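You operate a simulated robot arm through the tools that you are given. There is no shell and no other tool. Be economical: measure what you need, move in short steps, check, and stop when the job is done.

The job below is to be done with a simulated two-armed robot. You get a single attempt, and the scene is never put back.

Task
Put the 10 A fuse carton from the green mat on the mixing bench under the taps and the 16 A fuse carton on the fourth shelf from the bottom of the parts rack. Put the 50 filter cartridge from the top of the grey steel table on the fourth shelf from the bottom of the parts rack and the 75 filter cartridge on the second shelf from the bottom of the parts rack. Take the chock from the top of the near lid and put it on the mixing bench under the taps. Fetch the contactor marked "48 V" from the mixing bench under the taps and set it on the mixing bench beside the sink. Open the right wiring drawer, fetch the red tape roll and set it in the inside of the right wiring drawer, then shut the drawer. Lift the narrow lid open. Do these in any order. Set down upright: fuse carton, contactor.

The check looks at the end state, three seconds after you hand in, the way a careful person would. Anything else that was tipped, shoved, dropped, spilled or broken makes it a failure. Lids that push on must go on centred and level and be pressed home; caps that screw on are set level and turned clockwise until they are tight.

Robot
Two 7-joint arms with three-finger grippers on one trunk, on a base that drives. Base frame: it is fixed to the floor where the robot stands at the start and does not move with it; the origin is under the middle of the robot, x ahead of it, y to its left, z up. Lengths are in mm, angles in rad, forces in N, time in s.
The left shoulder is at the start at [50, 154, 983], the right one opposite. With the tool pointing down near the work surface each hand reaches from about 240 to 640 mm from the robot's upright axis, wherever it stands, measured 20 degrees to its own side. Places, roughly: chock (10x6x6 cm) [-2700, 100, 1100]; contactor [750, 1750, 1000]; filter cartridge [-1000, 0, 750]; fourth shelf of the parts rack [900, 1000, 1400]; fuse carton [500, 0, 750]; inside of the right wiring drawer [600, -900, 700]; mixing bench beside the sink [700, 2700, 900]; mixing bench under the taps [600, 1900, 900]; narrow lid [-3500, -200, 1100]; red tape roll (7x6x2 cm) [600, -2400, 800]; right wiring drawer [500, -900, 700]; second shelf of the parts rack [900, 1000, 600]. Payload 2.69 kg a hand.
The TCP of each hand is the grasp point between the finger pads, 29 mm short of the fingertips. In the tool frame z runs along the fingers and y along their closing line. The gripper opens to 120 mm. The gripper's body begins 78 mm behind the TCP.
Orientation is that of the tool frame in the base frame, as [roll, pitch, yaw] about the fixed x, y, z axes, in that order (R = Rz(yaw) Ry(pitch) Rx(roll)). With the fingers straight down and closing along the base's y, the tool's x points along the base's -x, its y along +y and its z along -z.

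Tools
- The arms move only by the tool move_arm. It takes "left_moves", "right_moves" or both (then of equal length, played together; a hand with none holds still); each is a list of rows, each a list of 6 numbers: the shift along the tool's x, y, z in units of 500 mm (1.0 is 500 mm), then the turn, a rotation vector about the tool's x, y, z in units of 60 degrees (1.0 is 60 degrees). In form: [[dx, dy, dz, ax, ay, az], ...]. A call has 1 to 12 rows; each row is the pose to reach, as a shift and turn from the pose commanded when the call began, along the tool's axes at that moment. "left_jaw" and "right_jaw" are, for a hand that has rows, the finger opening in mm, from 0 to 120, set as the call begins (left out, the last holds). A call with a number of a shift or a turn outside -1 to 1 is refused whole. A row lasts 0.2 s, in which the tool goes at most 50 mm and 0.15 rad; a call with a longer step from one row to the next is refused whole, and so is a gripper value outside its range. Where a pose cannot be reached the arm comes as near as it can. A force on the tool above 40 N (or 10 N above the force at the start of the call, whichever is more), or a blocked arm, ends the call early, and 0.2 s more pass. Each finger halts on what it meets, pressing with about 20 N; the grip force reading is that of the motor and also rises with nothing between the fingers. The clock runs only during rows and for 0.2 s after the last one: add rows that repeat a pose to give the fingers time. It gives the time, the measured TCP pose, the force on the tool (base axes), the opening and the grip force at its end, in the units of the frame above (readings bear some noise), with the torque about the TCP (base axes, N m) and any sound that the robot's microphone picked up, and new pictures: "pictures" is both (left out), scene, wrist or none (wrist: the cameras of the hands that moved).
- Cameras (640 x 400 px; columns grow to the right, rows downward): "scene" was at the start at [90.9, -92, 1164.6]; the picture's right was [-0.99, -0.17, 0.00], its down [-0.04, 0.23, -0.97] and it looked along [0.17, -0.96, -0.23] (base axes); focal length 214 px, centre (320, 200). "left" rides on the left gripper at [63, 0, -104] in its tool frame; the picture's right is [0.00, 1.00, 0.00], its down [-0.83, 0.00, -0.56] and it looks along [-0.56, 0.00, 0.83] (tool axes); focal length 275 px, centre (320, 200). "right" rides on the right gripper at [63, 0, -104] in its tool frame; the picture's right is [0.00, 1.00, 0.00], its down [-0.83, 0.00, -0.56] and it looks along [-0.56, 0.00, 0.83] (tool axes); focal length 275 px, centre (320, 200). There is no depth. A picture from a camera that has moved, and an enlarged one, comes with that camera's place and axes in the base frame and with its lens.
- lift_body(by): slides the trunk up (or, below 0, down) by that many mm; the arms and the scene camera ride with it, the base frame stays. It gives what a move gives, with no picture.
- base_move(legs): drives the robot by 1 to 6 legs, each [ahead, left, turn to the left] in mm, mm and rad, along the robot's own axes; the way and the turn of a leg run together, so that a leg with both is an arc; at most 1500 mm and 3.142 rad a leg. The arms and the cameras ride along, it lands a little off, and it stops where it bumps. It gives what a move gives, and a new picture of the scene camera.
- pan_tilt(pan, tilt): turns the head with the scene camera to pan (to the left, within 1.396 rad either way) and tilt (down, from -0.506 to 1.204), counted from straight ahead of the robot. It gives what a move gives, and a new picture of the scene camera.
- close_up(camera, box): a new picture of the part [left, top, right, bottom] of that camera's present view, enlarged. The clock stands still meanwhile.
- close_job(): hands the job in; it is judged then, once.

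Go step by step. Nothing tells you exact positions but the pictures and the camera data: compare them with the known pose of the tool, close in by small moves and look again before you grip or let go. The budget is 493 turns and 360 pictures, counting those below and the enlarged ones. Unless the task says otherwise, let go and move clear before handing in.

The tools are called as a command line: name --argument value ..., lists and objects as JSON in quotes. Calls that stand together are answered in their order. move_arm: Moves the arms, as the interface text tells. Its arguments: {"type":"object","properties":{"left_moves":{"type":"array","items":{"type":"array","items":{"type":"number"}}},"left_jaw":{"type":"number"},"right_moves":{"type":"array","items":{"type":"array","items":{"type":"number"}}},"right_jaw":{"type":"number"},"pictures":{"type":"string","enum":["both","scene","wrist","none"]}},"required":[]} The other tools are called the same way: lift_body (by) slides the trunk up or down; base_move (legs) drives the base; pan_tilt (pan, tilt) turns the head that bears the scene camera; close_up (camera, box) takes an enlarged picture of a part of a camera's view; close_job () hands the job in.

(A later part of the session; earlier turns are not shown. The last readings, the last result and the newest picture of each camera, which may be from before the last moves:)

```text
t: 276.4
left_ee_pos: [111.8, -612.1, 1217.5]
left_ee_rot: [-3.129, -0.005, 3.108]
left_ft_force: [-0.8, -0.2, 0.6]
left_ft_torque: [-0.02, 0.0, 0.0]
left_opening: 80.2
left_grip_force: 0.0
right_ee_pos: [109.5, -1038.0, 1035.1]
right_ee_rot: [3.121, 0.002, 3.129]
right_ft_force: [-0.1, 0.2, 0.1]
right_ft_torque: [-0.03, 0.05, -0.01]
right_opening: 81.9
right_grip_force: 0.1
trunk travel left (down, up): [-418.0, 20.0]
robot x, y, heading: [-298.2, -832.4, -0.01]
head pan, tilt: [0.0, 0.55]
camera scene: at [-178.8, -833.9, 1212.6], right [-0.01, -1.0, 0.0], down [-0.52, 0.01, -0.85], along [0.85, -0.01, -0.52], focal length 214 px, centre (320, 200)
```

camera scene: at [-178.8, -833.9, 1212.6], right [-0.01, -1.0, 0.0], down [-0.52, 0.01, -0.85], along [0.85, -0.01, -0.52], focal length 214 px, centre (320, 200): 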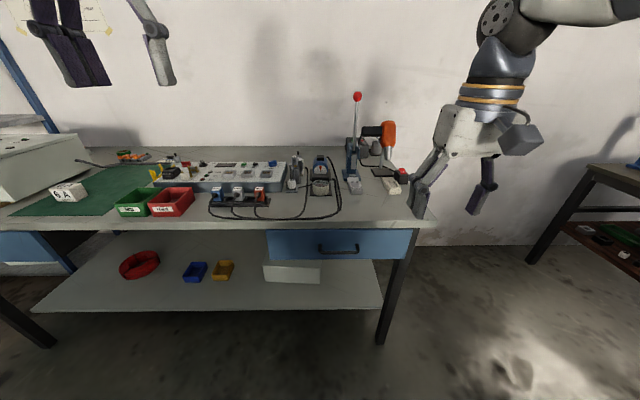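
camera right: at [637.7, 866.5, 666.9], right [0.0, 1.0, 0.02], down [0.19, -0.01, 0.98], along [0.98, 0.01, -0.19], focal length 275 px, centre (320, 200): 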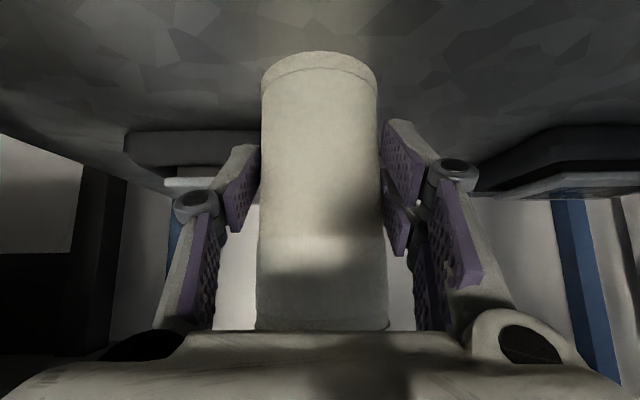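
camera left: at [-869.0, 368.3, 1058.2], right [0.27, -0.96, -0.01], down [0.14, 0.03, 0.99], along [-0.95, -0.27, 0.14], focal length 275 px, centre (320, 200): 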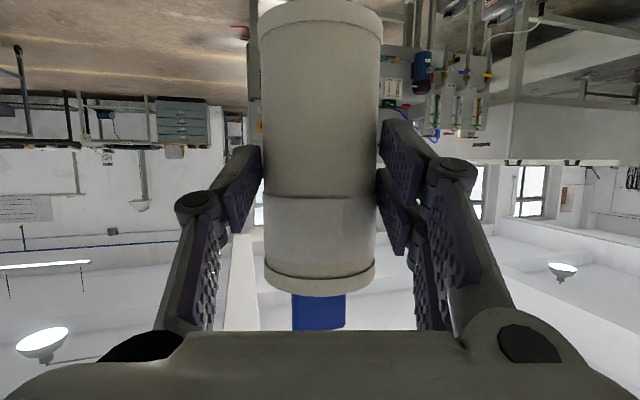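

The right drawer's handle bar is at about (315,-898,720). I shift left, lower a bit, and orient the right hand forward for a horizontal grip on the bar.

base_move --legs '[[0, 110, 0.01]]'

move_arm --right_moves '[[-0.02, 0, 0.04, 0, -0.107, 0], [-0.04, 0, 0.08, 0, -0.214, 0], [-0.06, 0, 0.13, 0, -0.321, 0], [-0.08, 0, 0.18, 0, -0.428, 0], [-0.1, 0, 0.24, 0, -0.535, 0], [-0.12, 0, 0.3, 0, -0.642, 0], [-0.14, 0, 0.36, 0, -0.75, 0]]' --pictures "none"

move_arm --right_moves '[[0.02, 0, 0.02, 0, -0.11, 0], [0.05, 0, 0.05, 0, -0.22, 0], [0.08, 0, 0.08, 0, -0.33, 0], [0.1, 0, 0.1, 0, -0.42, 0]]' --pictures "both"

```text
t: 277.9
left_ee_pos: [109.6, -498.4, 1219.0]
left_ee_rot: [-3.128, -0.004, 3.117]
left_ft_force: [0.1, 0.8, 0.4]
left_ft_torque: [-0.04, -0.01, 0.03]
left_opening: 79.8
left_grip_force: 0.1
right_ee_pos: [111.7, -924.7, 1035.6]
right_ee_rot: [3.122, 0.002, 3.14]
right_ft_force: [-0.2, 0.4, 0.1]
right_ft_torque: [-0.02, 0.0, -0.01]
right_opening: 81.6
right_grip_force: 0.0
trunk travel left (down, up): [-418.0, 20.0]
robot x, y, heading: [-292.6, -721.2, 0.004]
head pan, tilt: [0.0, 0.55]
camera scene: at [-178.2, -723.5, 1212.5], right [0.0, -1.0, 0.0], down [-0.52, 0.0, -0.85], along [0.85, 0.0, -0.52], focal length 214 px, centre (320, 200)
```

scene: 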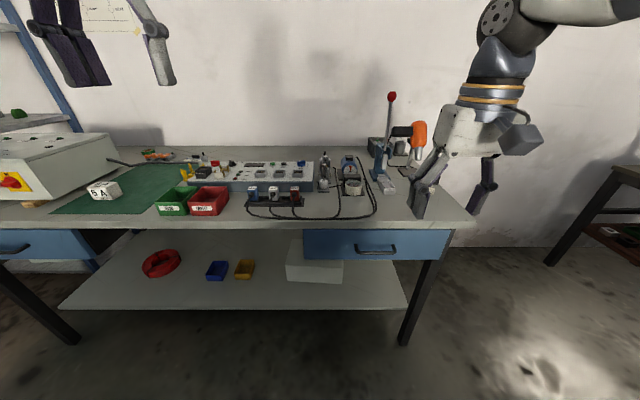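

```text
t: 279.5
left_ee_pos: [110.7, -498.7, 1218.2]
left_ee_rot: [-3.13, -0.005, 3.119]
left_ft_force: [0.7, 0.4, -0.5]
left_ft_torque: [0.01, 0.0, -0.02]
left_opening: 80.3
left_grip_force: 0.1
right_ee_pos: [185.1, -923.8, 853.5]
right_ee_rot: [3.116, 0.789, 3.121]
right_ft_force: [0.3, -0.4, 0.3]
right_ft_torque: [0.0, 0.03, 0.01]
right_opening: 81.8
right_grip_force: 0.0
trunk travel left (down, up): [-418.0, 20.0]
robot x, y, heading: [-294.5, -726.0, -0.001]
head pan, tilt: [0.0, 0.55]
```

```text
t: 280.5
left_ee_pos: [111.0, -498.1, 1218.2]
left_ee_rot: [-3.13, -0.006, 3.12]
left_ft_force: [0.5, 0.3, -0.5]
left_ft_torque: [0.03, 0.02, 0.0]
left_opening: 79.9
left_grip_force: 0.1
right_ee_pos: [182.2, -921.2, 784.3]
right_ee_rot: [3.088, 1.229, 3.09]
right_ft_force: [-0.2, -0.1, 0.8]
right_ft_torque: [-0.01, -0.03, 0.03]
right_opening: 82.1
right_grip_force: 0.1
trunk travel left (down, up): [-418.0, 20.0]
robot x, y, heading: [-295.3, -725.6, 0.001]
head pan, tilt: [0.0, 0.55]
camera scene: at [-178.0, -724.1, 1212.5], right [0.0, -1.0, 0.0], down [-0.52, 0.0, -0.85], along [0.85, 0.0, -0.52], focal length 214 px, centre (320, 200)
camera right: at [62.6, -922.2, 759.9], right [0.0, 1.0, 0.01], down [-0.24, -0.01, 0.97], along [0.97, 0.0, 0.24], focal length 275 px, centre (320, 200)
```

scene: 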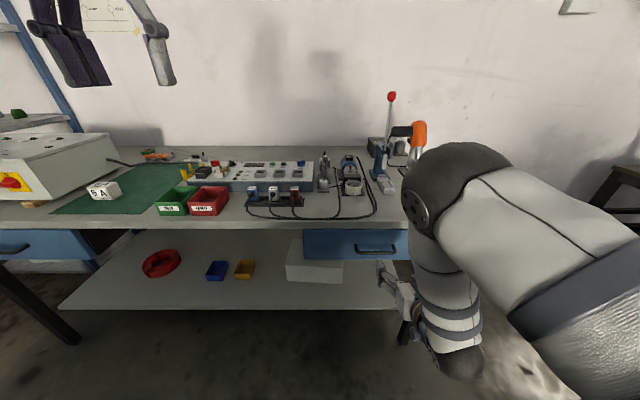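
right: 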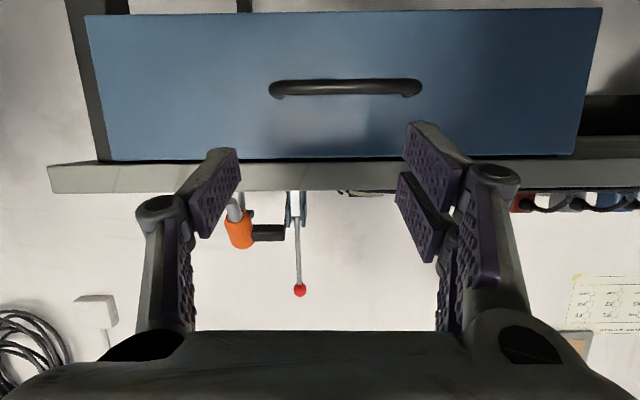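

I see the handle bar squarely. I roll the hand 90° so the fingers close vertically on it.

move_arm --right_moves '[[0, 0, 0, 0, 0, 0.125], [0, 0, 0, 0, 0, 0.25], [0, 0, 0, 0, 0, 0.375], [0, 0, 0, 0, 0, 0.5], [0, 0, 0, 0, 0, 0.625], [0, 0, 0, 0, 0, 0.75]]' --pictures "none"

move_arm --right_moves '[[0, 0, 0, 0, 0, 0.125], [0, 0, 0, 0, 0, 0.25], [0, 0, 0, 0, 0, 0.375], [0, 0, 0, 0, 0, 0.5], [0, 0, 0, 0, 0, 0.625], [0, 0, 0, 0, 0, 0.75]]' --right_jaw 60 --pictures "both"

```text
t: 281.9
left_ee_pos: [110.0, -498.1, 1219.4]
left_ee_rot: [-3.128, -0.005, 3.118]
left_ft_force: [0.3, -0.2, -0.8]
left_ft_torque: [0.01, -0.01, -0.01]
left_opening: 80.0
left_grip_force: 0.0
right_ee_pos: [183.0, -919.4, 783.1]
right_ee_rot: [2.029, 0.708, 1.887]
right_ft_force: [0.6, 0.2, -0.2]
right_ft_torque: [0.01, 0.0, 0.0]
right_opening: 82.1
right_grip_force: 0.1
trunk travel left (down, up): [-418.0, 20.0]
robot x, y, heading: [-294.4, -724.5, -0.003]
head pan, tilt: [0.0, 0.55]
```

```text
t: 283.3
left_ee_pos: [110.3, -498.2, 1218.7]
left_ee_rot: [-3.129, -0.007, 3.119]
left_ft_force: [0.8, 0.1, -0.1]
left_ft_torque: [-0.01, 0.0, 0.0]
left_opening: 80.2
left_grip_force: 0.1
right_ee_pos: [183.0, -921.1, 785.0]
right_ee_rot: [1.916, -0.02, 1.57]
right_ft_force: [0.5, -0.5, 0.2]
right_ft_torque: [-0.02, -0.01, 0.02]
right_opening: 60.1
right_grip_force: 0.0
trunk travel left (down, up): [-418.0, 20.0]
robot x, y, heading: [-296.3, -722.8, -0.003]
head pan, tilt: [0.0, 0.55]
camera scene: at [-178.3, -724.1, 1212.5], right [0.0, -1.0, 0.0], down [-0.52, 0.0, -0.85], along [0.85, 0.0, -0.52], focal length 214 px, centre (320, 200)
camera right: at [83.8, -858.9, 821.2], right [0.34, -0.02, 0.94], down [-0.52, -0.83, 0.17], along [0.78, -0.55, -0.29], focal length 275 px, centre (320, 200)
```

scene: 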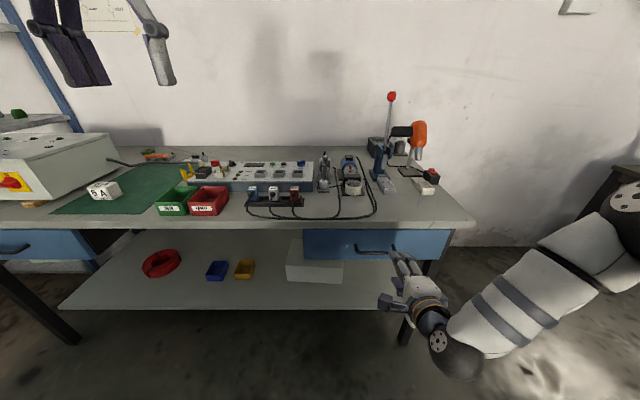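
right: 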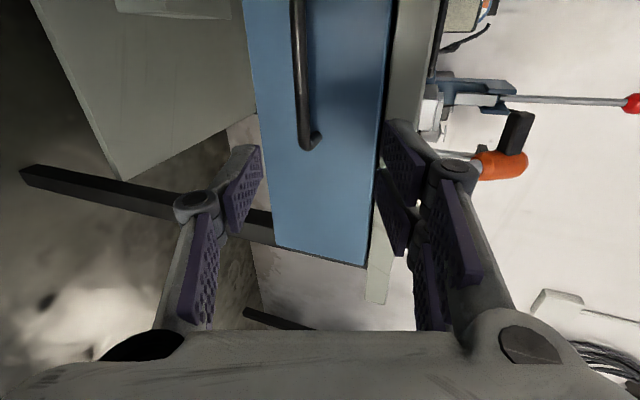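

The hand is rolled. The bar is at about (316,-900,722); I approach in line, stop short and look.

move_arm --right_moves '[[0.02, -0.014, 0.08, 0, 0, 0], [0.042, -0.028, 0.15, 0, 0, 0]]' --pictures "both"

```text
t: 283.9
left_ee_pos: [110.7, -497.8, 1218.1]
left_ee_rot: [-3.13, -0.005, 3.118]
left_ft_force: [-0.1, 0.6, -0.3]
left_ft_torque: [-0.01, -0.01, 0.01]
left_opening: 80.0
left_grip_force: 0.1
right_ee_pos: [248.0, -898.8, 745.5]
right_ee_rot: [1.914, -0.021, 1.568]
right_ft_force: [0.1, -0.2, -0.8]
right_ft_torque: [-0.04, -0.01, 0.01]
right_opening: 60.1
right_grip_force: 0.1
trunk travel left (down, up): [-418.0, 20.0]
robot x, y, heading: [-295.3, -722.5, 0.003]
head pan, tilt: [0.0, 0.55]
camera scene: at [-178.0, -723.8, 1212.5], right [0.0, -1.0, 0.0], down [-0.52, 0.0, -0.85], along [0.85, 0.0, -0.52], focal length 214 px, centre (320, 200)
camera right: at [148.5, -836.8, 781.9], right [0.34, -0.02, 0.94], down [-0.52, -0.83, 0.17], along [0.78, -0.55, -0.29], focal length 275 px, centre (320, 200)
```

scene: 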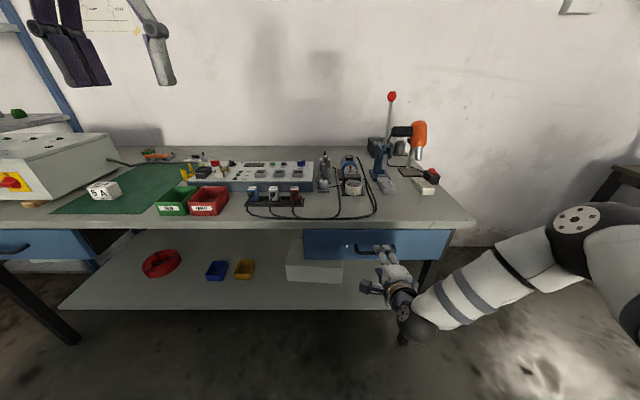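
right: 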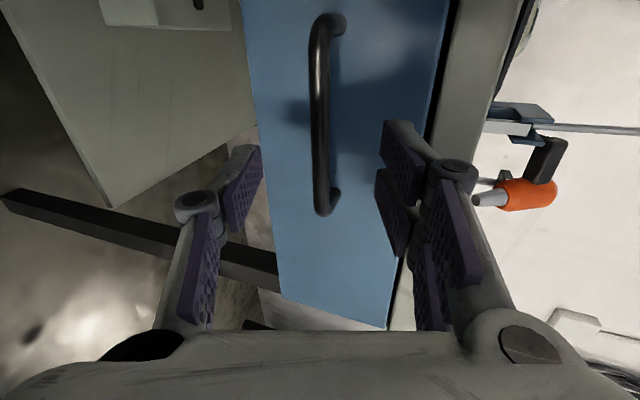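

The bar is centred between the fingers. I advance 62 mm and close on it.

move_arm --right_moves '[[0, 0, 0.06, 0, 0, 0], [0, 0, 0.12, 0, 0, 0]]' --pictures "wrist"

```text
t: 284.5
left_ee_pos: [106.4, -498.2, 1220.1]
left_ee_rot: [-3.129, -0.002, 3.119]
left_ft_force: [-0.2, -0.8, 0.2]
left_ft_torque: [0.01, -0.04, 0.01]
left_opening: 79.8
left_grip_force: 0.1
right_ee_pos: [301.0, -898.8, 727.9]
right_ee_rot: [1.912, -0.019, 1.571]
right_ft_force: [-15.7, -0.4, 5.4]
right_ft_torque: [0.0, -0.62, -0.03]
right_opening: 62.5
right_grip_force: 1.4
trunk travel left (down, up): [-418.0, 20.0]
robot x, y, heading: [-292.4, -723.3, 0.002]
head pan, tilt: [0.0, 0.55]
camera right: at [202.2, -836.2, 763.9], right [0.34, -0.01, 0.94], down [-0.52, -0.83, 0.17], along [0.78, -0.55, -0.29], focal length 275 px, centre (320, 200)
```

right: 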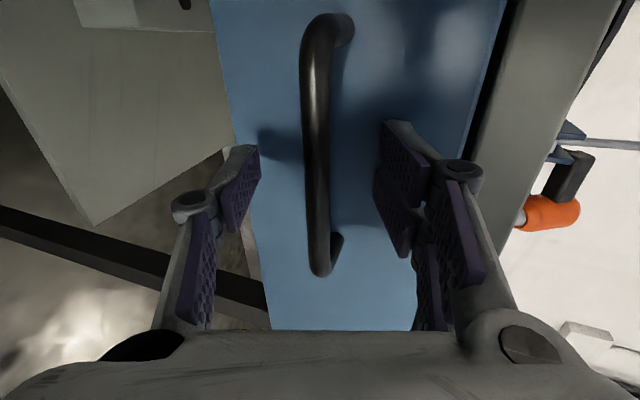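

The tips touch the drawer face. I back off 8 mm and close on the bar.

move_arm --right_moves '[[0, 0, -0.022, 0, 0, 0]]' --pictures "none"

move_arm --right_moves '[[0, 0, 0, 0, 0, 0], [0, 0, 0, 0, 0, 0], [0, 0, 0, 0, 0, 0]]' --right_jaw 0 --pictures "wrist"

```text
t: 284.9
left_ee_pos: [110.1, -498.7, 1218.9]
left_ee_rot: [-3.13, -0.006, 3.121]
left_ft_force: [-0.1, 0.2, 0.8]
left_ft_torque: [-0.03, -0.02, -0.01]
left_opening: 80.3
left_grip_force: 0.1
right_ee_pos: [292.1, -897.9, 729.9]
right_ee_rot: [1.912, -0.019, 1.57]
right_ft_force: [-0.8, -0.1, -0.4]
right_ft_torque: [0.01, -0.01, 0.01]
right_opening: 59.8
right_grip_force: 0.1
trunk travel left (down, up): [-418.0, 20.0]
robot x, y, heading: [-295.0, -725.7, 0.001]
head pan, tilt: [0.0, 0.55]
```

```text
t: 285.7
left_ee_pos: [110.6, -498.0, 1217.3]
left_ee_rot: [-3.13, -0.004, 3.118]
left_ft_force: [0.2, -0.3, -0.3]
left_ft_torque: [-0.03, 0.0, -0.04]
left_opening: 80.2
left_grip_force: 0.1
right_ee_pos: [291.3, -897.3, 729.9]
right_ee_rot: [1.916, -0.019, 1.57]
right_ft_force: [0.6, -0.8, -1.7]
right_ft_torque: [-1.11, -0.02, 0.52]
right_opening: 11.5
right_grip_force: 38.8
trunk travel left (down, up): [-418.0, 20.0]
robot x, y, heading: [-298.9, -722.6, -0.0]
head pan, tilt: [0.0, 0.55]
camera right: at [193.6, -836.3, 766.3], right [0.34, -0.01, 0.94], down [-0.52, -0.83, 0.18], along [0.78, -0.55, -0.29], focal length 275 px, centre (320, 200)
```

right: 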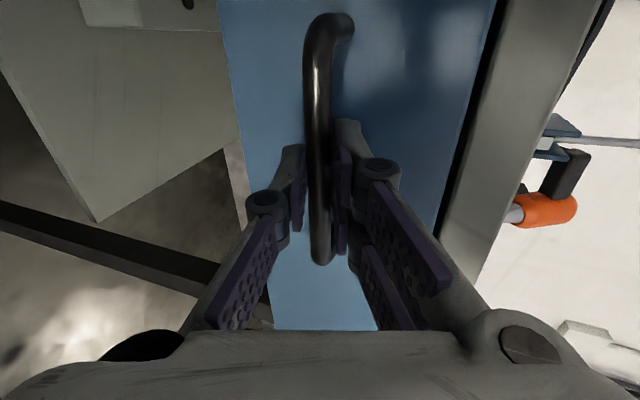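

The bar is gripped. I pull by driving back gently.

base_move --legs '[[-120, 0, 0]]'

```text
t: 286.9
left_ee_pos: [-11.2, -499.0, 1217.2]
left_ee_rot: [-3.129, -0.005, 3.121]
left_ft_force: [-0.4, 0.3, 0.3]
left_ft_torque: [0.04, -0.02, 0.04]
left_opening: 80.2
left_grip_force: 0.1
right_ee_pos: [170.2, -898.2, 729.5]
right_ee_rot: [1.916, -0.018, 1.568]
right_ft_force: [0.4, -2.2, -3.4]
right_ft_torque: [-1.17, -0.07, 0.16]
right_opening: 11.4
right_grip_force: 38.5
trunk travel left (down, up): [-418.0, 20.0]
robot x, y, heading: [-414.1, -722.1, 0.003]
head pan, tilt: [0.0, 0.55]
camera scene: at [-299.0, -724.1, 1212.5], right [0.0, -1.0, 0.0], down [-0.52, 0.0, -0.85], along [0.85, 0.0, -0.52], focal length 214 px, centre (320, 200)
```

scene: 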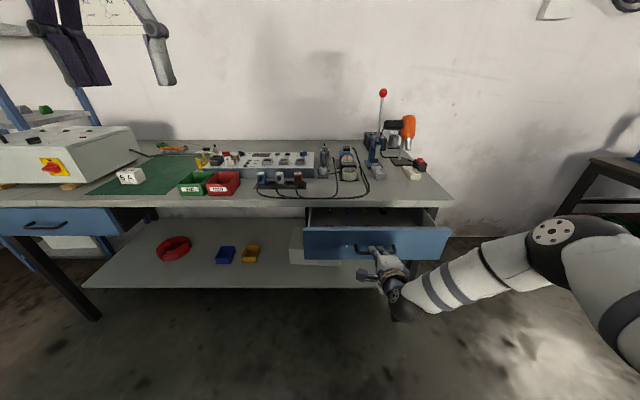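

The drawer slides open easily. I pull another 90 mm.

base_move --legs '[[-90, 0, 0]]'

close_up --camera "scene" --box '[260, 170, 480, 300]'

```text
t: 288.1
left_ee_pos: [-100.5, -497.4, 1218.6]
left_ee_rot: [-3.128, -0.005, 3.12]
left_ft_force: [-0.2, -0.1, 0.1]
left_ft_torque: [-0.02, -0.03, -0.01]
left_opening: 80.2
left_grip_force: 0.2
right_ee_pos: [80.8, -897.8, 729.7]
right_ee_rot: [1.914, -0.02, 1.57]
right_ft_force: [0.1, -0.1, -1.0]
right_ft_torque: [-1.09, -0.01, 0.38]
right_opening: 11.4
right_grip_force: 38.9
trunk travel left (down, up): [-418.0, 20.0]
robot x, y, heading: [-508.7, -724.0, 0.001]
head pan, tilt: [0.0, 0.55]
camera scene: at [-389.4, -724.0, 1212.5], right [0.0, -1.0, 0.0], down [-0.52, 0.0, -0.85], along [0.85, 0.0, -0.52], focal length 214 px, centre (320, 200)
```

scene: 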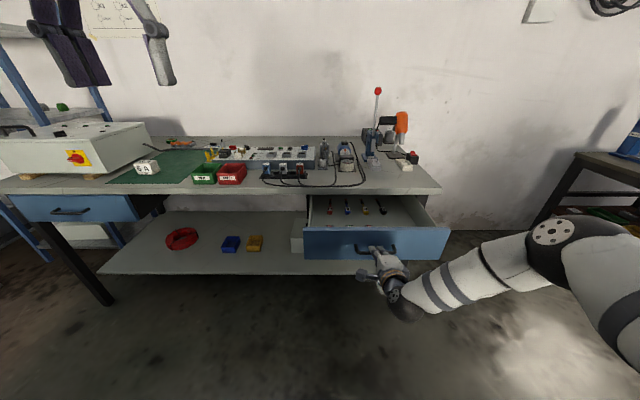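

```text
2.91 times, centred on (370, 235) of scene
camera zoom: at [-389.4, -724.0, 1212.5], right [0.0, -1.0, 0.0], down [-0.52, 0.0, -0.85], along [0.85, 0.0, -0.52], focal length 624 px, centre (174, 98)
```

zoom: 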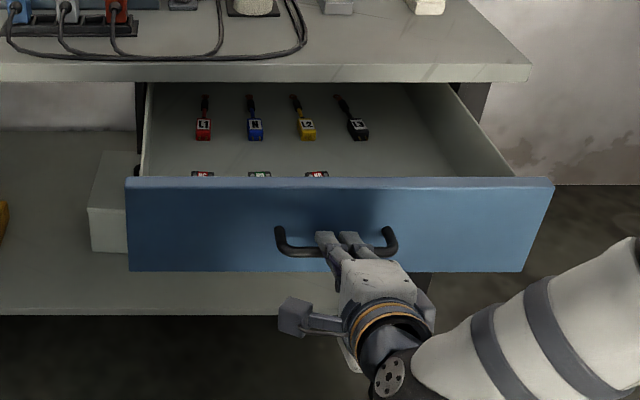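

The drawer is open about 210 mm and has free space on its right. I release the handle and back away.

move_arm --right_moves '[[0, 0, 0, 0, 0, 0], [0, 0, 0, 0, 0, 0], [0, 0, 0, 0, 0, 0]]' --right_jaw 60 --pictures "none"

base_move --legs '[[-150, 0, 0]]'

```text
t: 288.9
left_ee_pos: [-100.9, -499.0, 1217.7]
left_ee_rot: [-3.13, -0.004, 3.121]
left_ft_force: [0.6, 0.5, 0.4]
left_ft_torque: [-0.01, -0.01, 0.02]
left_opening: 80.0
left_grip_force: 0.0
right_ee_pos: [81.9, -897.9, 730.9]
right_ee_rot: [1.915, -0.019, 1.571]
right_ft_force: [0.1, -0.4, -0.8]
right_ft_torque: [0.02, -0.03, -0.03]
right_opening: 60.1
right_grip_force: 0.1
trunk travel left (down, up): [-418.0, 20.0]
robot x, y, heading: [-506.6, -723.5, 0.0]
head pan, tilt: [0.0, 0.55]
```

```text
t: 290.2
left_ee_pos: [-248.9, -497.4, 1218.1]
left_ee_rot: [-3.13, -0.005, 3.12]
left_ft_force: [0.1, -0.5, -0.4]
left_ft_torque: [0.01, -0.05, 0.02]
left_opening: 80.1
left_grip_force: 0.1
right_ee_pos: [-66.8, -897.9, 730.1]
right_ee_rot: [1.914, -0.019, 1.571]
right_ft_force: [0.1, 0.9, -0.1]
right_ft_torque: [0.04, 0.0, -0.02]
right_opening: 59.7
right_grip_force: 0.1
trunk travel left (down, up): [-418.0, 20.0]
robot x, y, heading: [-653.8, -725.6, 0.003]
head pan, tilt: [0.0, 0.55]
camera scene: at [-537.7, -724.2, 1212.6], right [0.0, -1.0, 0.0], down [-0.52, 0.0, -0.85], along [0.85, 0.0, -0.52], focal length 214 px, centre (320, 200)
```

scene: 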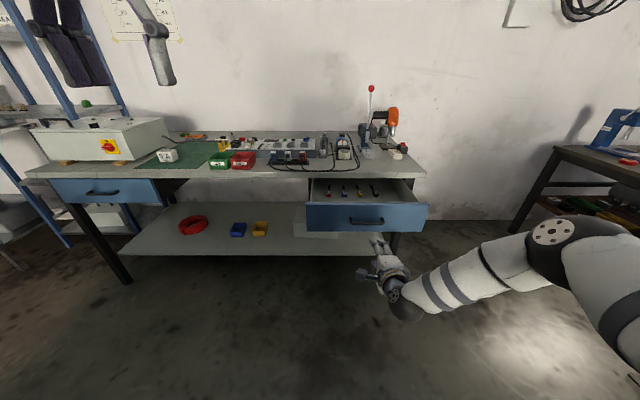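

I raise the right hand, keeping its pose for closing the drawer later, and drive toward the tape bench.

move_arm --right_moves '[[0, 0.071, -0.056, 0, 0, 0], [0, 0.142, -0.111, 0, 0, 0], [0, 0.213, -0.167, 0, 0, 0], [0, 0.283, -0.223, 0, 0, 0], [0, 0.354, -0.279, 0, 0, 0], [0, 0.425, -0.334, 0, 0, 0], [0, 0.496, -0.39, 0, 0, 0]]' --right_jaw 0 --pictures "none"

base_move --legs '[[250, 0, 0], [0, -1500, 0]]'

pan_tilt --pan -0.2 --tilt 0.45

```text
t: 291.8
left_ee_pos: [-249.8, -498.6, 1218.1]
left_ee_rot: [-3.13, -0.003, 3.121]
left_ft_force: [-0.2, -0.4, 0.4]
left_ft_torque: [0.01, -0.04, 0.03]
left_opening: 80.1
left_grip_force: 0.0
right_ee_pos: [-166.4, -902.1, 1031.3]
right_ee_rot: [1.914, -0.017, 1.574]
right_ft_force: [-1.0, 0.0, 0.4]
right_ft_torque: [0.01, 0.0, -0.03]
right_opening: 0.0
right_grip_force: 19.9
trunk travel left (down, up): [-418.0, 20.0]
robot x, y, heading: [-655.4, -724.8, 0.004]
head pan, tilt: [0.0, 0.55]
```

```text
t: 303.3
left_ee_pos: [-1.7, -1900.3, 1218.4]
left_ee_rot: [-3.13, -0.006, 3.112]
left_ft_force: [-0.1, 0.4, 0.4]
left_ft_torque: [-0.08, -0.02, 0.02]
left_opening: 79.9
left_grip_force: 0.1
right_ee_pos: [77.7, -2306.0, 1029.6]
right_ee_rot: [1.914, -0.018, 1.56]
right_ft_force: [0.0, 0.2, 0.3]
right_ft_torque: [-0.04, -0.02, -0.04]
right_opening: 0.0
right_grip_force: 19.8
trunk travel left (down, up): [-418.0, 20.0]
robot x, y, heading: [-407.7, -2122.1, -0.012]
head pan, tilt: [0.0, 0.55]
stopped in leg 2: the robot was blocked; the commanded pose is now the measured one
camera scene: at [-292.6, -2122.8, 1212.6], right [-0.01, -1.0, 0.0], down [-0.52, 0.0, -0.85], along [0.85, -0.01, -0.52], focal length 214 px, centre (320, 200)
```

scene: 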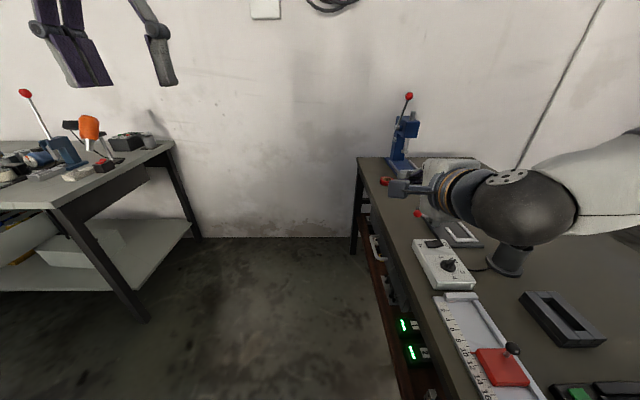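

```text
t: 304.0
left_ee_pos: [-2.4, -1901.7, 1218.0]
left_ee_rot: [-3.131, -0.007, 3.108]
left_ft_force: [0.0, 0.3, 0.7]
left_ft_torque: [0.03, -0.02, -0.02]
left_opening: 80.0
left_grip_force: 0.1
right_ee_pos: [77.5, -2305.9, 1029.1]
right_ee_rot: [1.918, -0.019, 1.558]
right_ft_force: [0.2, -1.1, -0.1]
right_ft_torque: [-0.01, -0.01, 0.01]
right_opening: 0.1
right_grip_force: 19.9
trunk travel left (down, up): [-418.0, 20.0]
robot x, y, heading: [-414.2, -2123.4, -0.007]
head pan, tilt: [-0.201, 0.45]
camera scene: at [-292.3, -2142.2, 1221.5], right [-0.21, -0.98, 0.0], down [-0.43, 0.09, -0.9], along [0.88, -0.19, -0.44], focal length 214 px, centre (320, 200)
```

scene: 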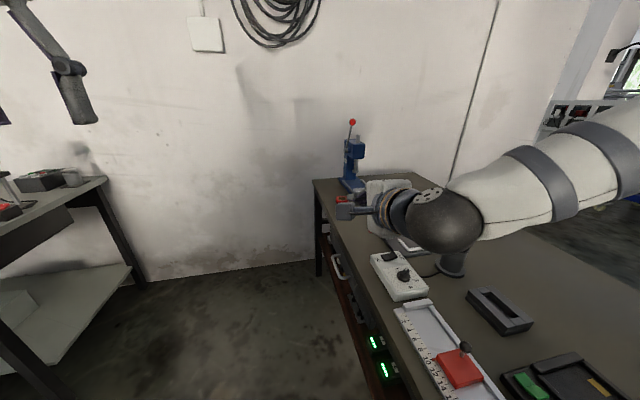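

The tape bench runs along x and the base touched its edge. I move off it, turn to face the bench, and go along to its far end where the tape is.

base_move --legs '[[0, 330, 0], [0, 0, -1.56], [0, 800, 0]]'

pan_tilt --pan 0.1 --tilt 0.5

```text
t: 316.8
left_ee_pos: [640.1, -2110.3, 1217.9]
left_ee_rot: [-3.13, -0.008, 1.64]
left_ft_force: [-0.2, -0.2, -0.1]
left_ft_torque: [0.01, 0.02, 0.0]
left_opening: 80.0
left_grip_force: 0.0
right_ee_pos: [247.0, -2232.1, 1029.3]
right_ee_rot: [1.916, -0.02, 0.092]
right_ft_force: [0.0, -0.1, -0.1]
right_ft_torque: [0.01, 0.02, -0.02]
right_opening: 0.0
right_grip_force: 20.0
trunk travel left (down, up): [-418.0, 20.0]
robot x, y, heading: [381.7, -1726.2, -1.473]
head pan, tilt: [-0.201, 0.45]
camera scene: at [371.9, -1847.8, 1221.6], right [-0.99, 0.11, 0.0], down [0.05, 0.43, -0.9], along [-0.1, -0.9, -0.44], focal length 214 px, centre (320, 200)
```

scene: 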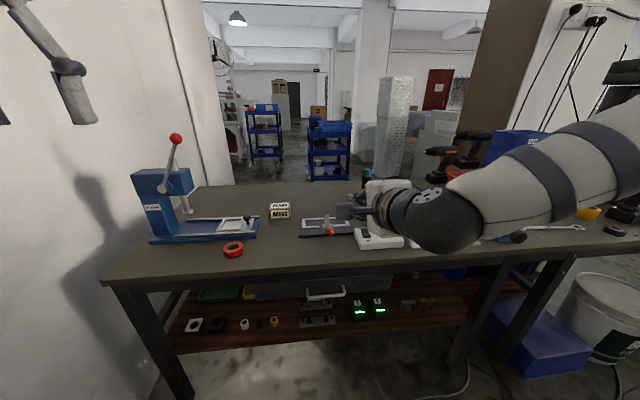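

```text
t: 317.6
left_ee_pos: [640.7, -2111.9, 1217.6]
left_ee_rot: [-3.129, -0.006, 1.641]
left_ft_force: [-0.7, 0.2, -1.0]
left_ft_torque: [0.02, -0.01, -0.03]
left_opening: 80.2
left_grip_force: 0.0
right_ee_pos: [247.2, -2232.6, 1029.5]
right_ee_rot: [1.916, -0.021, 0.09]
right_ft_force: [0.8, 0.5, -0.5]
right_ft_torque: [0.01, -0.01, 0.02]
right_opening: 0.1
right_grip_force: 19.9
trunk travel left (down, up): [-418.0, 20.0]
robot x, y, heading: [378.7, -1723.9, -1.474]
head pan, tilt: [0.099, 0.499]
camera scene: at [399.0, -1845.7, 1217.1], right [-0.98, -0.19, 0.0], down [-0.09, 0.47, -0.88], along [0.17, -0.86, -0.48], focal length 214 px, centre (320, 200)
```

scene: 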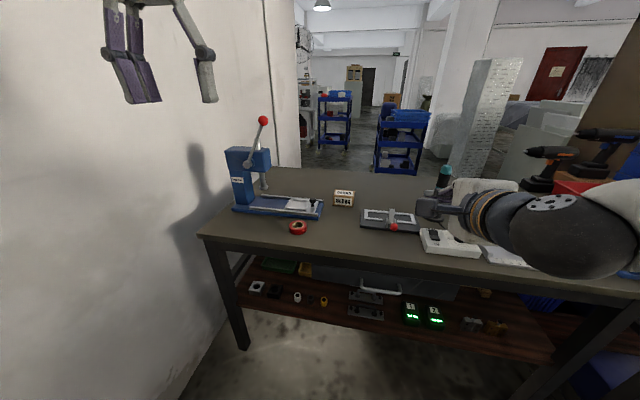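

The red tape roll lies in front of the press at about (565,-2350). I square up and bring the left hand over it.

base_move --legs '[[0, 0, -0.097]]'

move_arm --left_moves '[[-0.05, 0.01, 0.08, 0, 0, 0], [-0.1, 0.02, 0.16, 0, 0, 0], [-0.15, 0.03, 0.24, 0, 0, 0], [-0.2, 0.04, 0.32, 0, 0, 0], [-0.22, 0.05, 0.41, 0, 0, 0]]' --left_jaw 100 --pictures "both"

```text
t: 318.6
left_ee_pos: [600.3, -2135.0, 1218.2]
left_ee_rot: [-3.131, -0.007, 1.541]
left_ft_force: [-0.4, -0.2, 0.2]
left_ft_torque: [0.01, -0.04, -0.02]
left_opening: 80.1
left_grip_force: 0.0
right_ee_pos: [198.5, -2217.0, 1029.7]
right_ee_rot: [1.916, -0.018, -0.01]
right_ft_force: [-0.3, 0.0, -0.5]
right_ft_torque: [-0.01, -0.03, -0.01]
right_opening: 0.0
right_grip_force: 20.0
trunk travel left (down, up): [-418.0, 20.0]
robot x, y, heading: [381.7, -1729.8, -1.576]
head pan, tilt: [0.099, 0.499]
camera scene: at [387.4, -1847.1, 1217.1], right [-1.0, -0.1, 0.0], down [-0.05, 0.48, -0.88], along [0.08, -0.87, -0.48], focal length 214 px, centre (320, 200)
```

scene: 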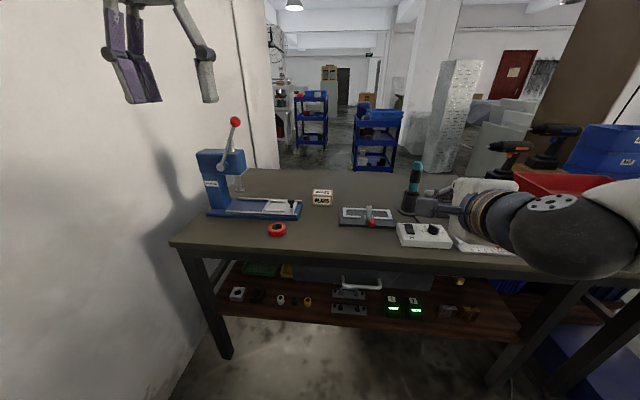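

```text
t: 319.8
left_ee_pos: [623.0, -2249.7, 1010.9]
left_ee_rot: [-3.131, -0.006, 1.543]
left_ft_force: [0.6, -0.4, 0.3]
left_ft_torque: [0.0, 0.04, 0.0]
left_opening: 100.1
left_grip_force: 0.1
right_ee_pos: [198.3, -2217.1, 1028.6]
right_ee_rot: [1.916, -0.02, -0.008]
right_ft_force: [0.5, 0.7, 0.5]
right_ft_torque: [-0.03, -0.02, -0.02]
right_opening: 0.0
right_grip_force: 20.3
trunk travel left (down, up): [-418.0, 20.0]
robot x, y, heading: [377.7, -1728.3, -1.572]
head pan, tilt: [0.099, 0.499]
camera scene: at [388.0, -1847.5, 1217.0], right [-1.0, -0.1, 0.0], down [-0.05, 0.48, -0.88], along [0.08, -0.87, -0.48], focal length 214 px, centre (320, 200)
camera left: at [627.2, -2185.8, 1115.1], right [1.0, -0.03, -0.01], down [-0.02, -0.83, 0.55], along [-0.03, -0.55, -0.83], focal length 275 px, centre (320, 200)
```

scene: 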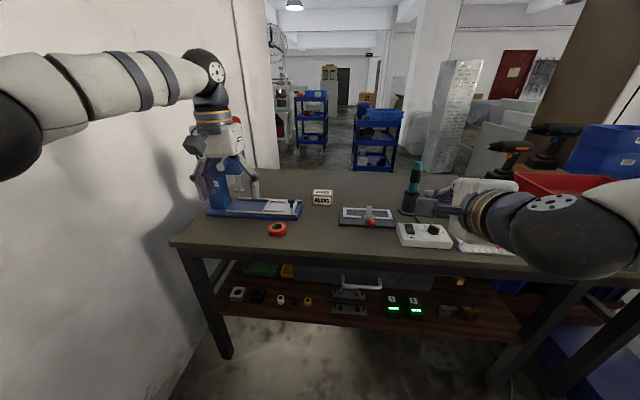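
left: 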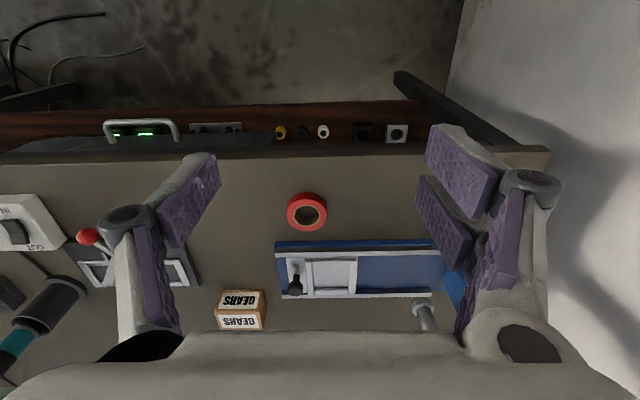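

Triangulation puts the tape at (592,-2435,~770). I drive ahead 100 mm and lower the hand above it.

base_move --legs '[[100, 0, 0]]'

move_arm --left_moves '[[-0.06, -0.02, 0.07, 0, 0, 0], [-0.11, -0.04, 0.14, 0, 0, 0], [-0.15, -0.055, 0.22, 0, 0, 0], [-0.16, -0.062, 0.31, 0, 0, 0]]' --pictures "both"

```text
t: 320.9
left_ee_pos: [621.8, -2348.0, 1011.7]
left_ee_rot: [-3.132, -0.007, 1.539]
left_ft_force: [0.6, 0.0, -0.2]
left_ft_torque: [0.02, -0.01, -0.01]
left_opening: 100.1
left_grip_force: 0.0
right_ee_pos: [195.7, -2314.1, 1029.3]
right_ee_rot: [1.916, -0.02, -0.01]
right_ft_force: [-0.1, -0.9, -0.3]
right_ft_torque: [0.02, 0.02, -0.02]
right_opening: 0.0
right_grip_force: 20.5
trunk travel left (down, up): [-418.0, 20.0]
robot x, y, heading: [379.1, -1830.1, -1.574]
head pan, tilt: [0.099, 0.499]
camera scene: at [386.8, -1946.0, 1217.0], right [-1.0, -0.09, 0.0], down [-0.04, 0.48, -0.88], along [0.08, -0.87, -0.48], focal length 214 px, centre (320, 200)
```

scene: 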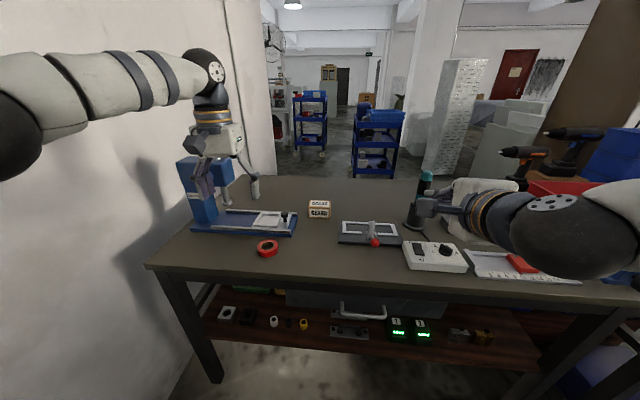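

```text
t: 321.9
left_ee_pos: [594.7, -2409.1, 855.7]
left_ee_rot: [-3.134, -0.004, 1.54]
left_ft_force: [0.3, -0.6, -0.1]
left_ft_torque: [0.0, 0.01, -0.02]
left_opening: 100.0
left_grip_force: 0.0
left hand out of reach, approached as far as the arm can: row 2, 3, 4
right_ee_pos: [195.1, -2316.5, 1028.4]
right_ee_rot: [1.918, -0.019, -0.008]
right_ft_force: [0.4, 0.4, -0.7]
right_ft_torque: [0.0, 0.0, -0.04]
right_opening: 0.0
right_grip_force: 20.1
trunk travel left (down, up): [-418.0, 20.0]
robot x, y, heading: [378.0, -1827.8, -1.572]
head pan, tilt: [0.099, 0.499]
camera scene: at [386.8, -1946.4, 1216.8], right [-1.0, -0.09, 0.0], down [-0.04, 0.48, -0.88], along [0.08, -0.87, -0.48], focal length 214 px, centre (320, 200)
camera left: at [597.4, -2345.1, 959.8], right [1.0, -0.04, -0.01], down [-0.02, -0.83, 0.55], along [-0.03, -0.55, -0.83], focal length 275 px, centre (320, 200)
```

scene: 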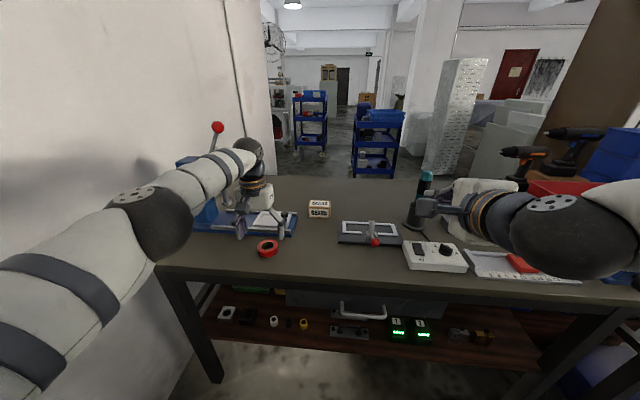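
left: 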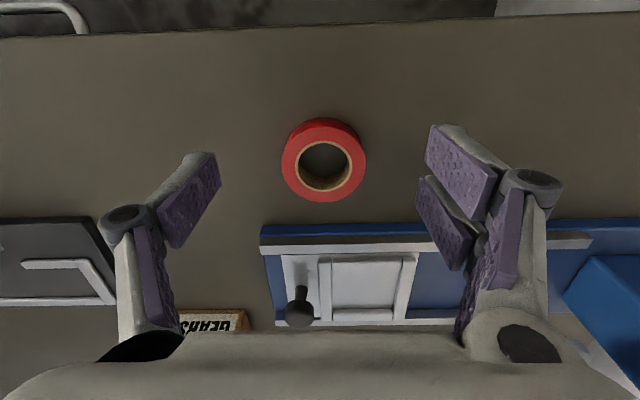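

The tape is at about (594,-2433). I move the base 40 mm closer and lower over it.

base_move --legs '[[40, 0, 0]]'

move_arm --left_moves '[[0.02, 0, 0.06, 0, 0, 0], [0.032, 0, 0.1, 0, 0, 0]]' --left_jaw 90 --pictures "wrist"

```text
t: 322.8
left_ee_pos: [595.5, -2448.5, 856.7]
left_ee_rot: [-3.131, -0.003, 1.541]
left_ft_force: [-0.2, 0.4, -0.6]
left_ft_torque: [0.05, 0.01, -0.02]
left_opening: 99.7
left_grip_force: 0.0
right_ee_pos: [196.6, -2356.7, 1029.2]
right_ee_rot: [1.92, -0.019, -0.012]
right_ft_force: [-0.1, -0.6, -0.7]
right_ft_torque: [0.01, -0.02, -0.01]
right_opening: 0.2
right_grip_force: 20.0
trunk travel left (down, up): [-418.0, 20.0]
robot x, y, heading: [378.8, -1869.3, -1.578]
head pan, tilt: [0.099, 0.499]
camera scene: at [386.6, -1986.6, 1216.9], right [-1.0, -0.09, 0.0], down [-0.04, 0.48, -0.88], along [0.08, -0.87, -0.48], focal length 214 px, centre (320, 200)
```

scene: 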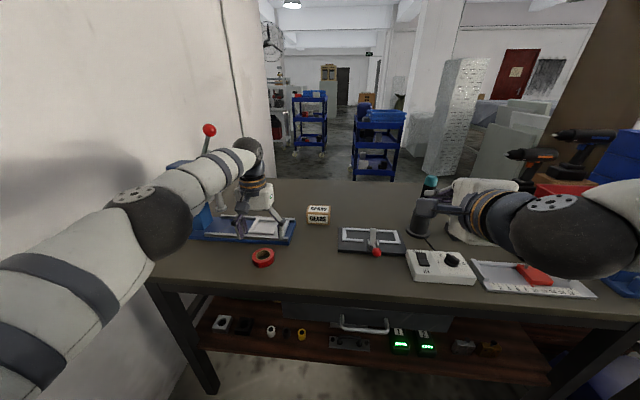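

```text
t: 323.4
left_ee_pos: [594.2, -2432.4, 807.6]
left_ee_rot: [-3.131, -0.002, 1.539]
left_ft_force: [0.1, 0.9, 0.7]
left_ft_torque: [-0.01, 0.04, 0.0]
left_opening: 89.8
left_grip_force: 0.0
right_ee_pos: [196.7, -2355.1, 1029.3]
right_ee_rot: [1.916, -0.018, -0.011]
right_ft_force: [0.1, -0.4, 0.5]
right_ft_torque: [0.01, 0.02, -0.01]
right_opening: 0.0
right_grip_force: 20.1
trunk travel left (down, up): [-418.0, 20.0]
robot x, y, heading: [377.5, -1863.9, -1.573]
head pan, tilt: [0.099, 0.499]
camera left: at [597.2, -2368.0, 911.8], right [1.0, -0.04, -0.01], down [-0.02, -0.83, 0.55], along [-0.03, -0.55, -0.83], focal length 275 px, centre (320, 200)
```

left: 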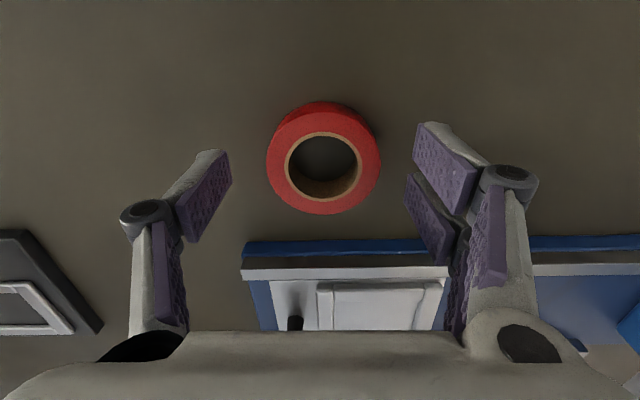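

Centred. I lower 10 mm and close gently.

move_arm --left_moves '[[0, 0.003, 0.02, 0, 0, 0], [0, 0.003, 0.02, 0, 0, 0]]' --pictures "none"

move_arm --left_moves '[[0, 0, 0, 0, 0, 0], [0, 0, 0, 0, 0, 0], [0, 0, 0, 0, 0, 0]]' --left_jaw 48 --pictures "wrist"

```text
t: 324.0
left_ee_pos: [596.3, -2433.6, 798.1]
left_ee_rot: [-3.132, -0.004, 1.542]
left_ft_force: [-0.4, -0.2, -0.1]
left_ft_torque: [0.03, -0.03, 0.01]
left_opening: 90.2
left_grip_force: 0.0
right_ee_pos: [196.7, -2354.5, 1029.1]
right_ee_rot: [1.916, -0.017, -0.008]
right_ft_force: [0.2, -0.2, 0.8]
right_ft_torque: [-0.01, 0.0, 0.02]
right_opening: 0.0
right_grip_force: 20.0
trunk travel left (down, up): [-418.0, 20.0]
robot x, y, heading: [377.6, -1868.0, -1.575]
head pan, tilt: [0.099, 0.499]
```

```text
t: 324.8
left_ee_pos: [595.7, -2432.7, 797.1]
left_ee_rot: [-3.133, -0.005, 1.539]
left_ft_force: [0.0, 0.9, 1.6]
left_ft_torque: [0.1, 0.0, -0.01]
left_opening: 58.3
left_grip_force: 19.8
right_ee_pos: [197.2, -2354.3, 1029.6]
right_ee_rot: [1.917, -0.019, -0.009]
right_ft_force: [-0.5, -0.2, -0.3]
right_ft_torque: [0.01, 0.0, 0.03]
right_opening: 0.2
right_grip_force: 20.1
trunk travel left (down, up): [-418.0, 20.0]
robot x, y, heading: [379.1, -1867.9, -1.575]
head pan, tilt: [0.099, 0.499]
camera left: at [599.3, -2368.5, 902.4], right [1.0, -0.04, -0.01], down [-0.02, -0.83, 0.55], along [-0.03, -0.55, -0.83], focal length 275 px, centre (320, 200)
```

left: 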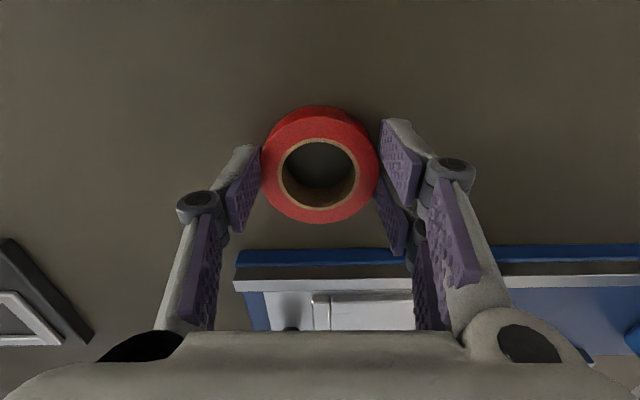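

Gripped at 58 mm. I lift it and check.

move_arm --left_moves '[[0, 0, -0.06, 0, 0, 0], [0, 0, -0.14, 0, 0, 0], [0, 0, -0.22, 0, 0, 0], [0.04, 0, -0.3, 0, 0, 0], [0.1, 0, -0.36, 0, 0, 0], [0.18, 0, -0.42, 0, 0, 0]]' --pictures "wrist"

```text
t: 326.2
left_ee_pos: [603.8, -2343.5, 1009.5]
left_ee_rot: [-3.134, -0.001, 1.542]
left_ft_force: [0.8, 0.3, -0.5]
left_ft_torque: [-0.01, -0.04, 0.01]
left_opening: 58.4
left_grip_force: 20.1
right_ee_pos: [196.5, -2353.8, 1030.3]
right_ee_rot: [1.915, -0.019, -0.009]
right_ft_force: [0.0, -0.8, -0.3]
right_ft_torque: [0.0, 0.03, 0.01]
right_opening: 0.0
right_grip_force: 20.5
trunk travel left (down, up): [-418.0, 20.0]
robot x, y, heading: [382.8, -1868.0, -1.574]
head pan, tilt: [0.099, 0.499]
camera left: at [607.2, -2280.3, 1113.9], right [1.0, -0.03, -0.01], down [-0.02, -0.83, 0.55], along [-0.03, -0.55, -0.83], focal length 275 px, centre (320, 200)
```

left: 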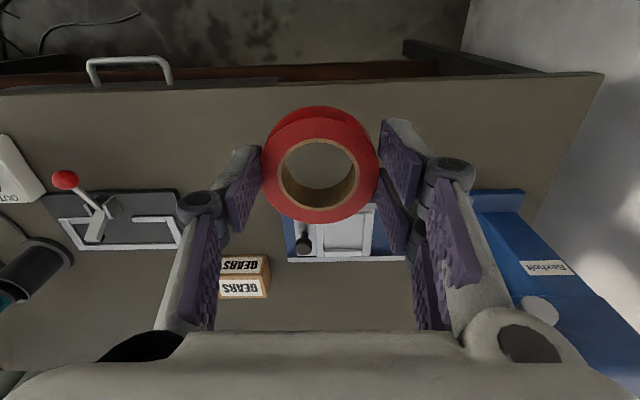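

The tape is held. I back off, return and turn to face the drawer.

base_move --legs '[[-250, 0, 0], [0, -850, 0], [0, 0, 1.574]]'

```text
t: 338.4
left_ee_pos: [-0.2, -1369.9, 1009.8]
left_ee_rot: [-3.132, -0.003, 3.138]
left_ft_force: [-0.3, 0.1, -0.9]
left_ft_torque: [0.0, -0.01, 0.02]
left_opening: 58.3
left_grip_force: 20.3
right_ee_pos: [20.1, -1777.1, 1029.3]
right_ee_rot: [1.916, -0.018, 1.589]
right_ft_force: [0.6, 0.2, 0.0]
right_ft_torque: [0.04, 0.0, 0.01]
right_opening: 0.0
right_grip_force: 19.8
trunk travel left (down, up): [-418.0, 20.0]
robot x, y, heading: [-471.0, -1605.2, 0.02]
head pan, tilt: [0.099, 0.499]
camera scene: at [-355.6, -1595.8, 1217.1], right [0.12, -0.99, 0.0], down [-0.48, -0.06, -0.88], along [0.87, 0.11, -0.48], focal length 214 px, centre (320, 200)
```

scene: 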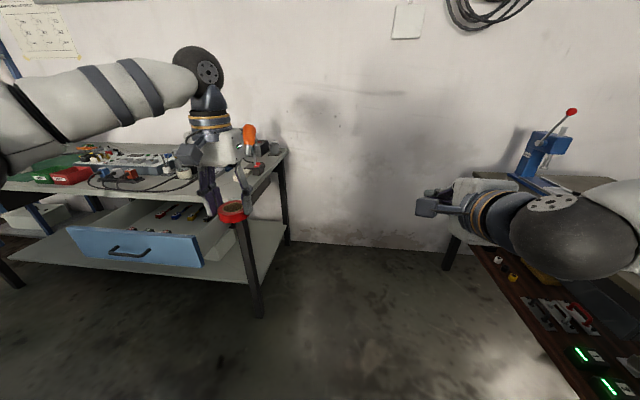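

base_move --legs '[[0, 385, -0.02], [110, 0, 0]]'

pan_tilt --pan 0.3 --tilt 0.7

close_up --camera "left" --box '[0, 0, 640, 400]'

```text
t: 342.7
left_ee_pos: [104.0, -986.3, 1009.0]
left_ee_rot: [-3.13, -0.004, 3.126]
left_ft_force: [1.2, 0.0, -0.3]
left_ft_torque: [-0.01, 0.02, -0.01]
left_opening: 58.1
left_grip_force: 19.9
right_ee_pos: [118.5, -1392.4, 1028.7]
right_ee_rot: [1.915, -0.019, 1.578]
right_ft_force: [0.8, 0.2, -0.4]
right_ft_torque: [0.02, -0.01, 0.01]
right_opening: 0.0
right_grip_force: 19.8
trunk travel left (down, up): [-418.0, 20.0]
robot x, y, heading: [-367.9, -1218.6, 0.014]
head pan, tilt: [0.099, 0.499]
camera scene: at [-253.6, -1207.9, 1217.0], right [0.11, -0.99, 0.0], down [-0.48, -0.05, -0.88], along [0.87, 0.1, -0.48], focal length 214 px, centre (320, 200)
```

scene: 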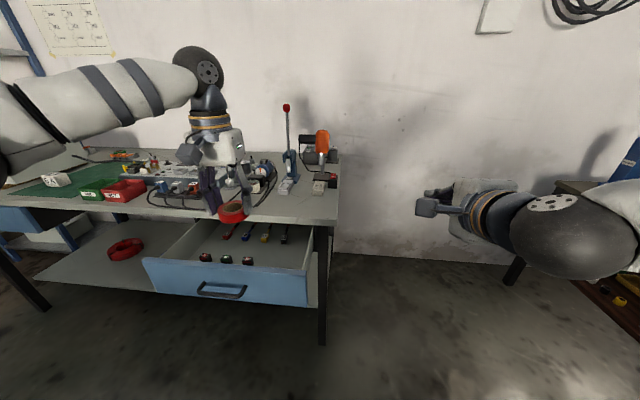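

```text
t: 343.5
left_ee_pos: [102.1, -986.0, 1009.1]
left_ee_rot: [-3.131, -0.004, 3.126]
left_ft_force: [-0.2, -0.4, -0.1]
left_ft_torque: [0.02, 0.01, -0.01]
left_opening: 58.3
left_grip_force: 20.0
right_ee_pos: [119.5, -1393.8, 1029.2]
right_ee_rot: [1.916, -0.019, 1.577]
right_ft_force: [0.8, -0.1, -0.2]
right_ft_torque: [0.01, -0.04, 0.03]
right_opening: 0.3
right_grip_force: 19.8
trunk travel left (down, up): [-418.0, 20.0]
robot x, y, heading: [-369.6, -1216.4, 0.012]
head pan, tilt: [0.3, 0.7]
camera scene: at [-264.1, -1192.0, 1199.4], right [0.3, -0.95, 0.0], down [-0.61, -0.2, -0.77], along [0.73, 0.23, -0.64], focal length 214 px, centre (320, 200)
```

scene: 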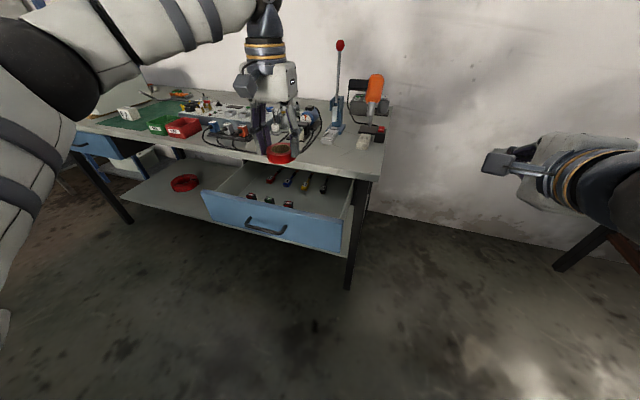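

```text
1.00 times, centred on (320, 200) of left (not enlarged: the box is as wide or as high as the picture)
camera zoom: at [39.9, -982.3, 1113.3], right [0.02, 1.0, -0.01], down [0.83, -0.01, 0.55], along [0.55, -0.02, -0.83], focal length 275 px, centre (320, 200)
```

zoom: 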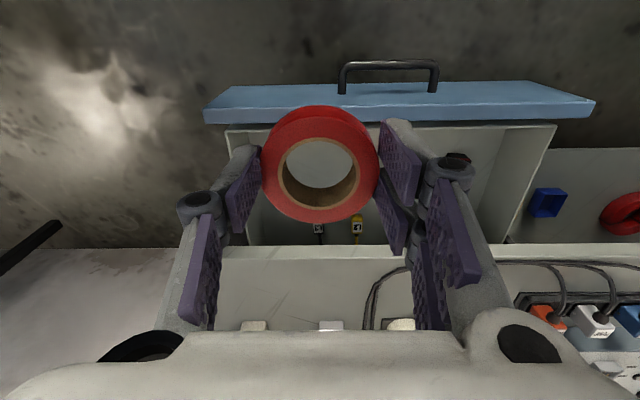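

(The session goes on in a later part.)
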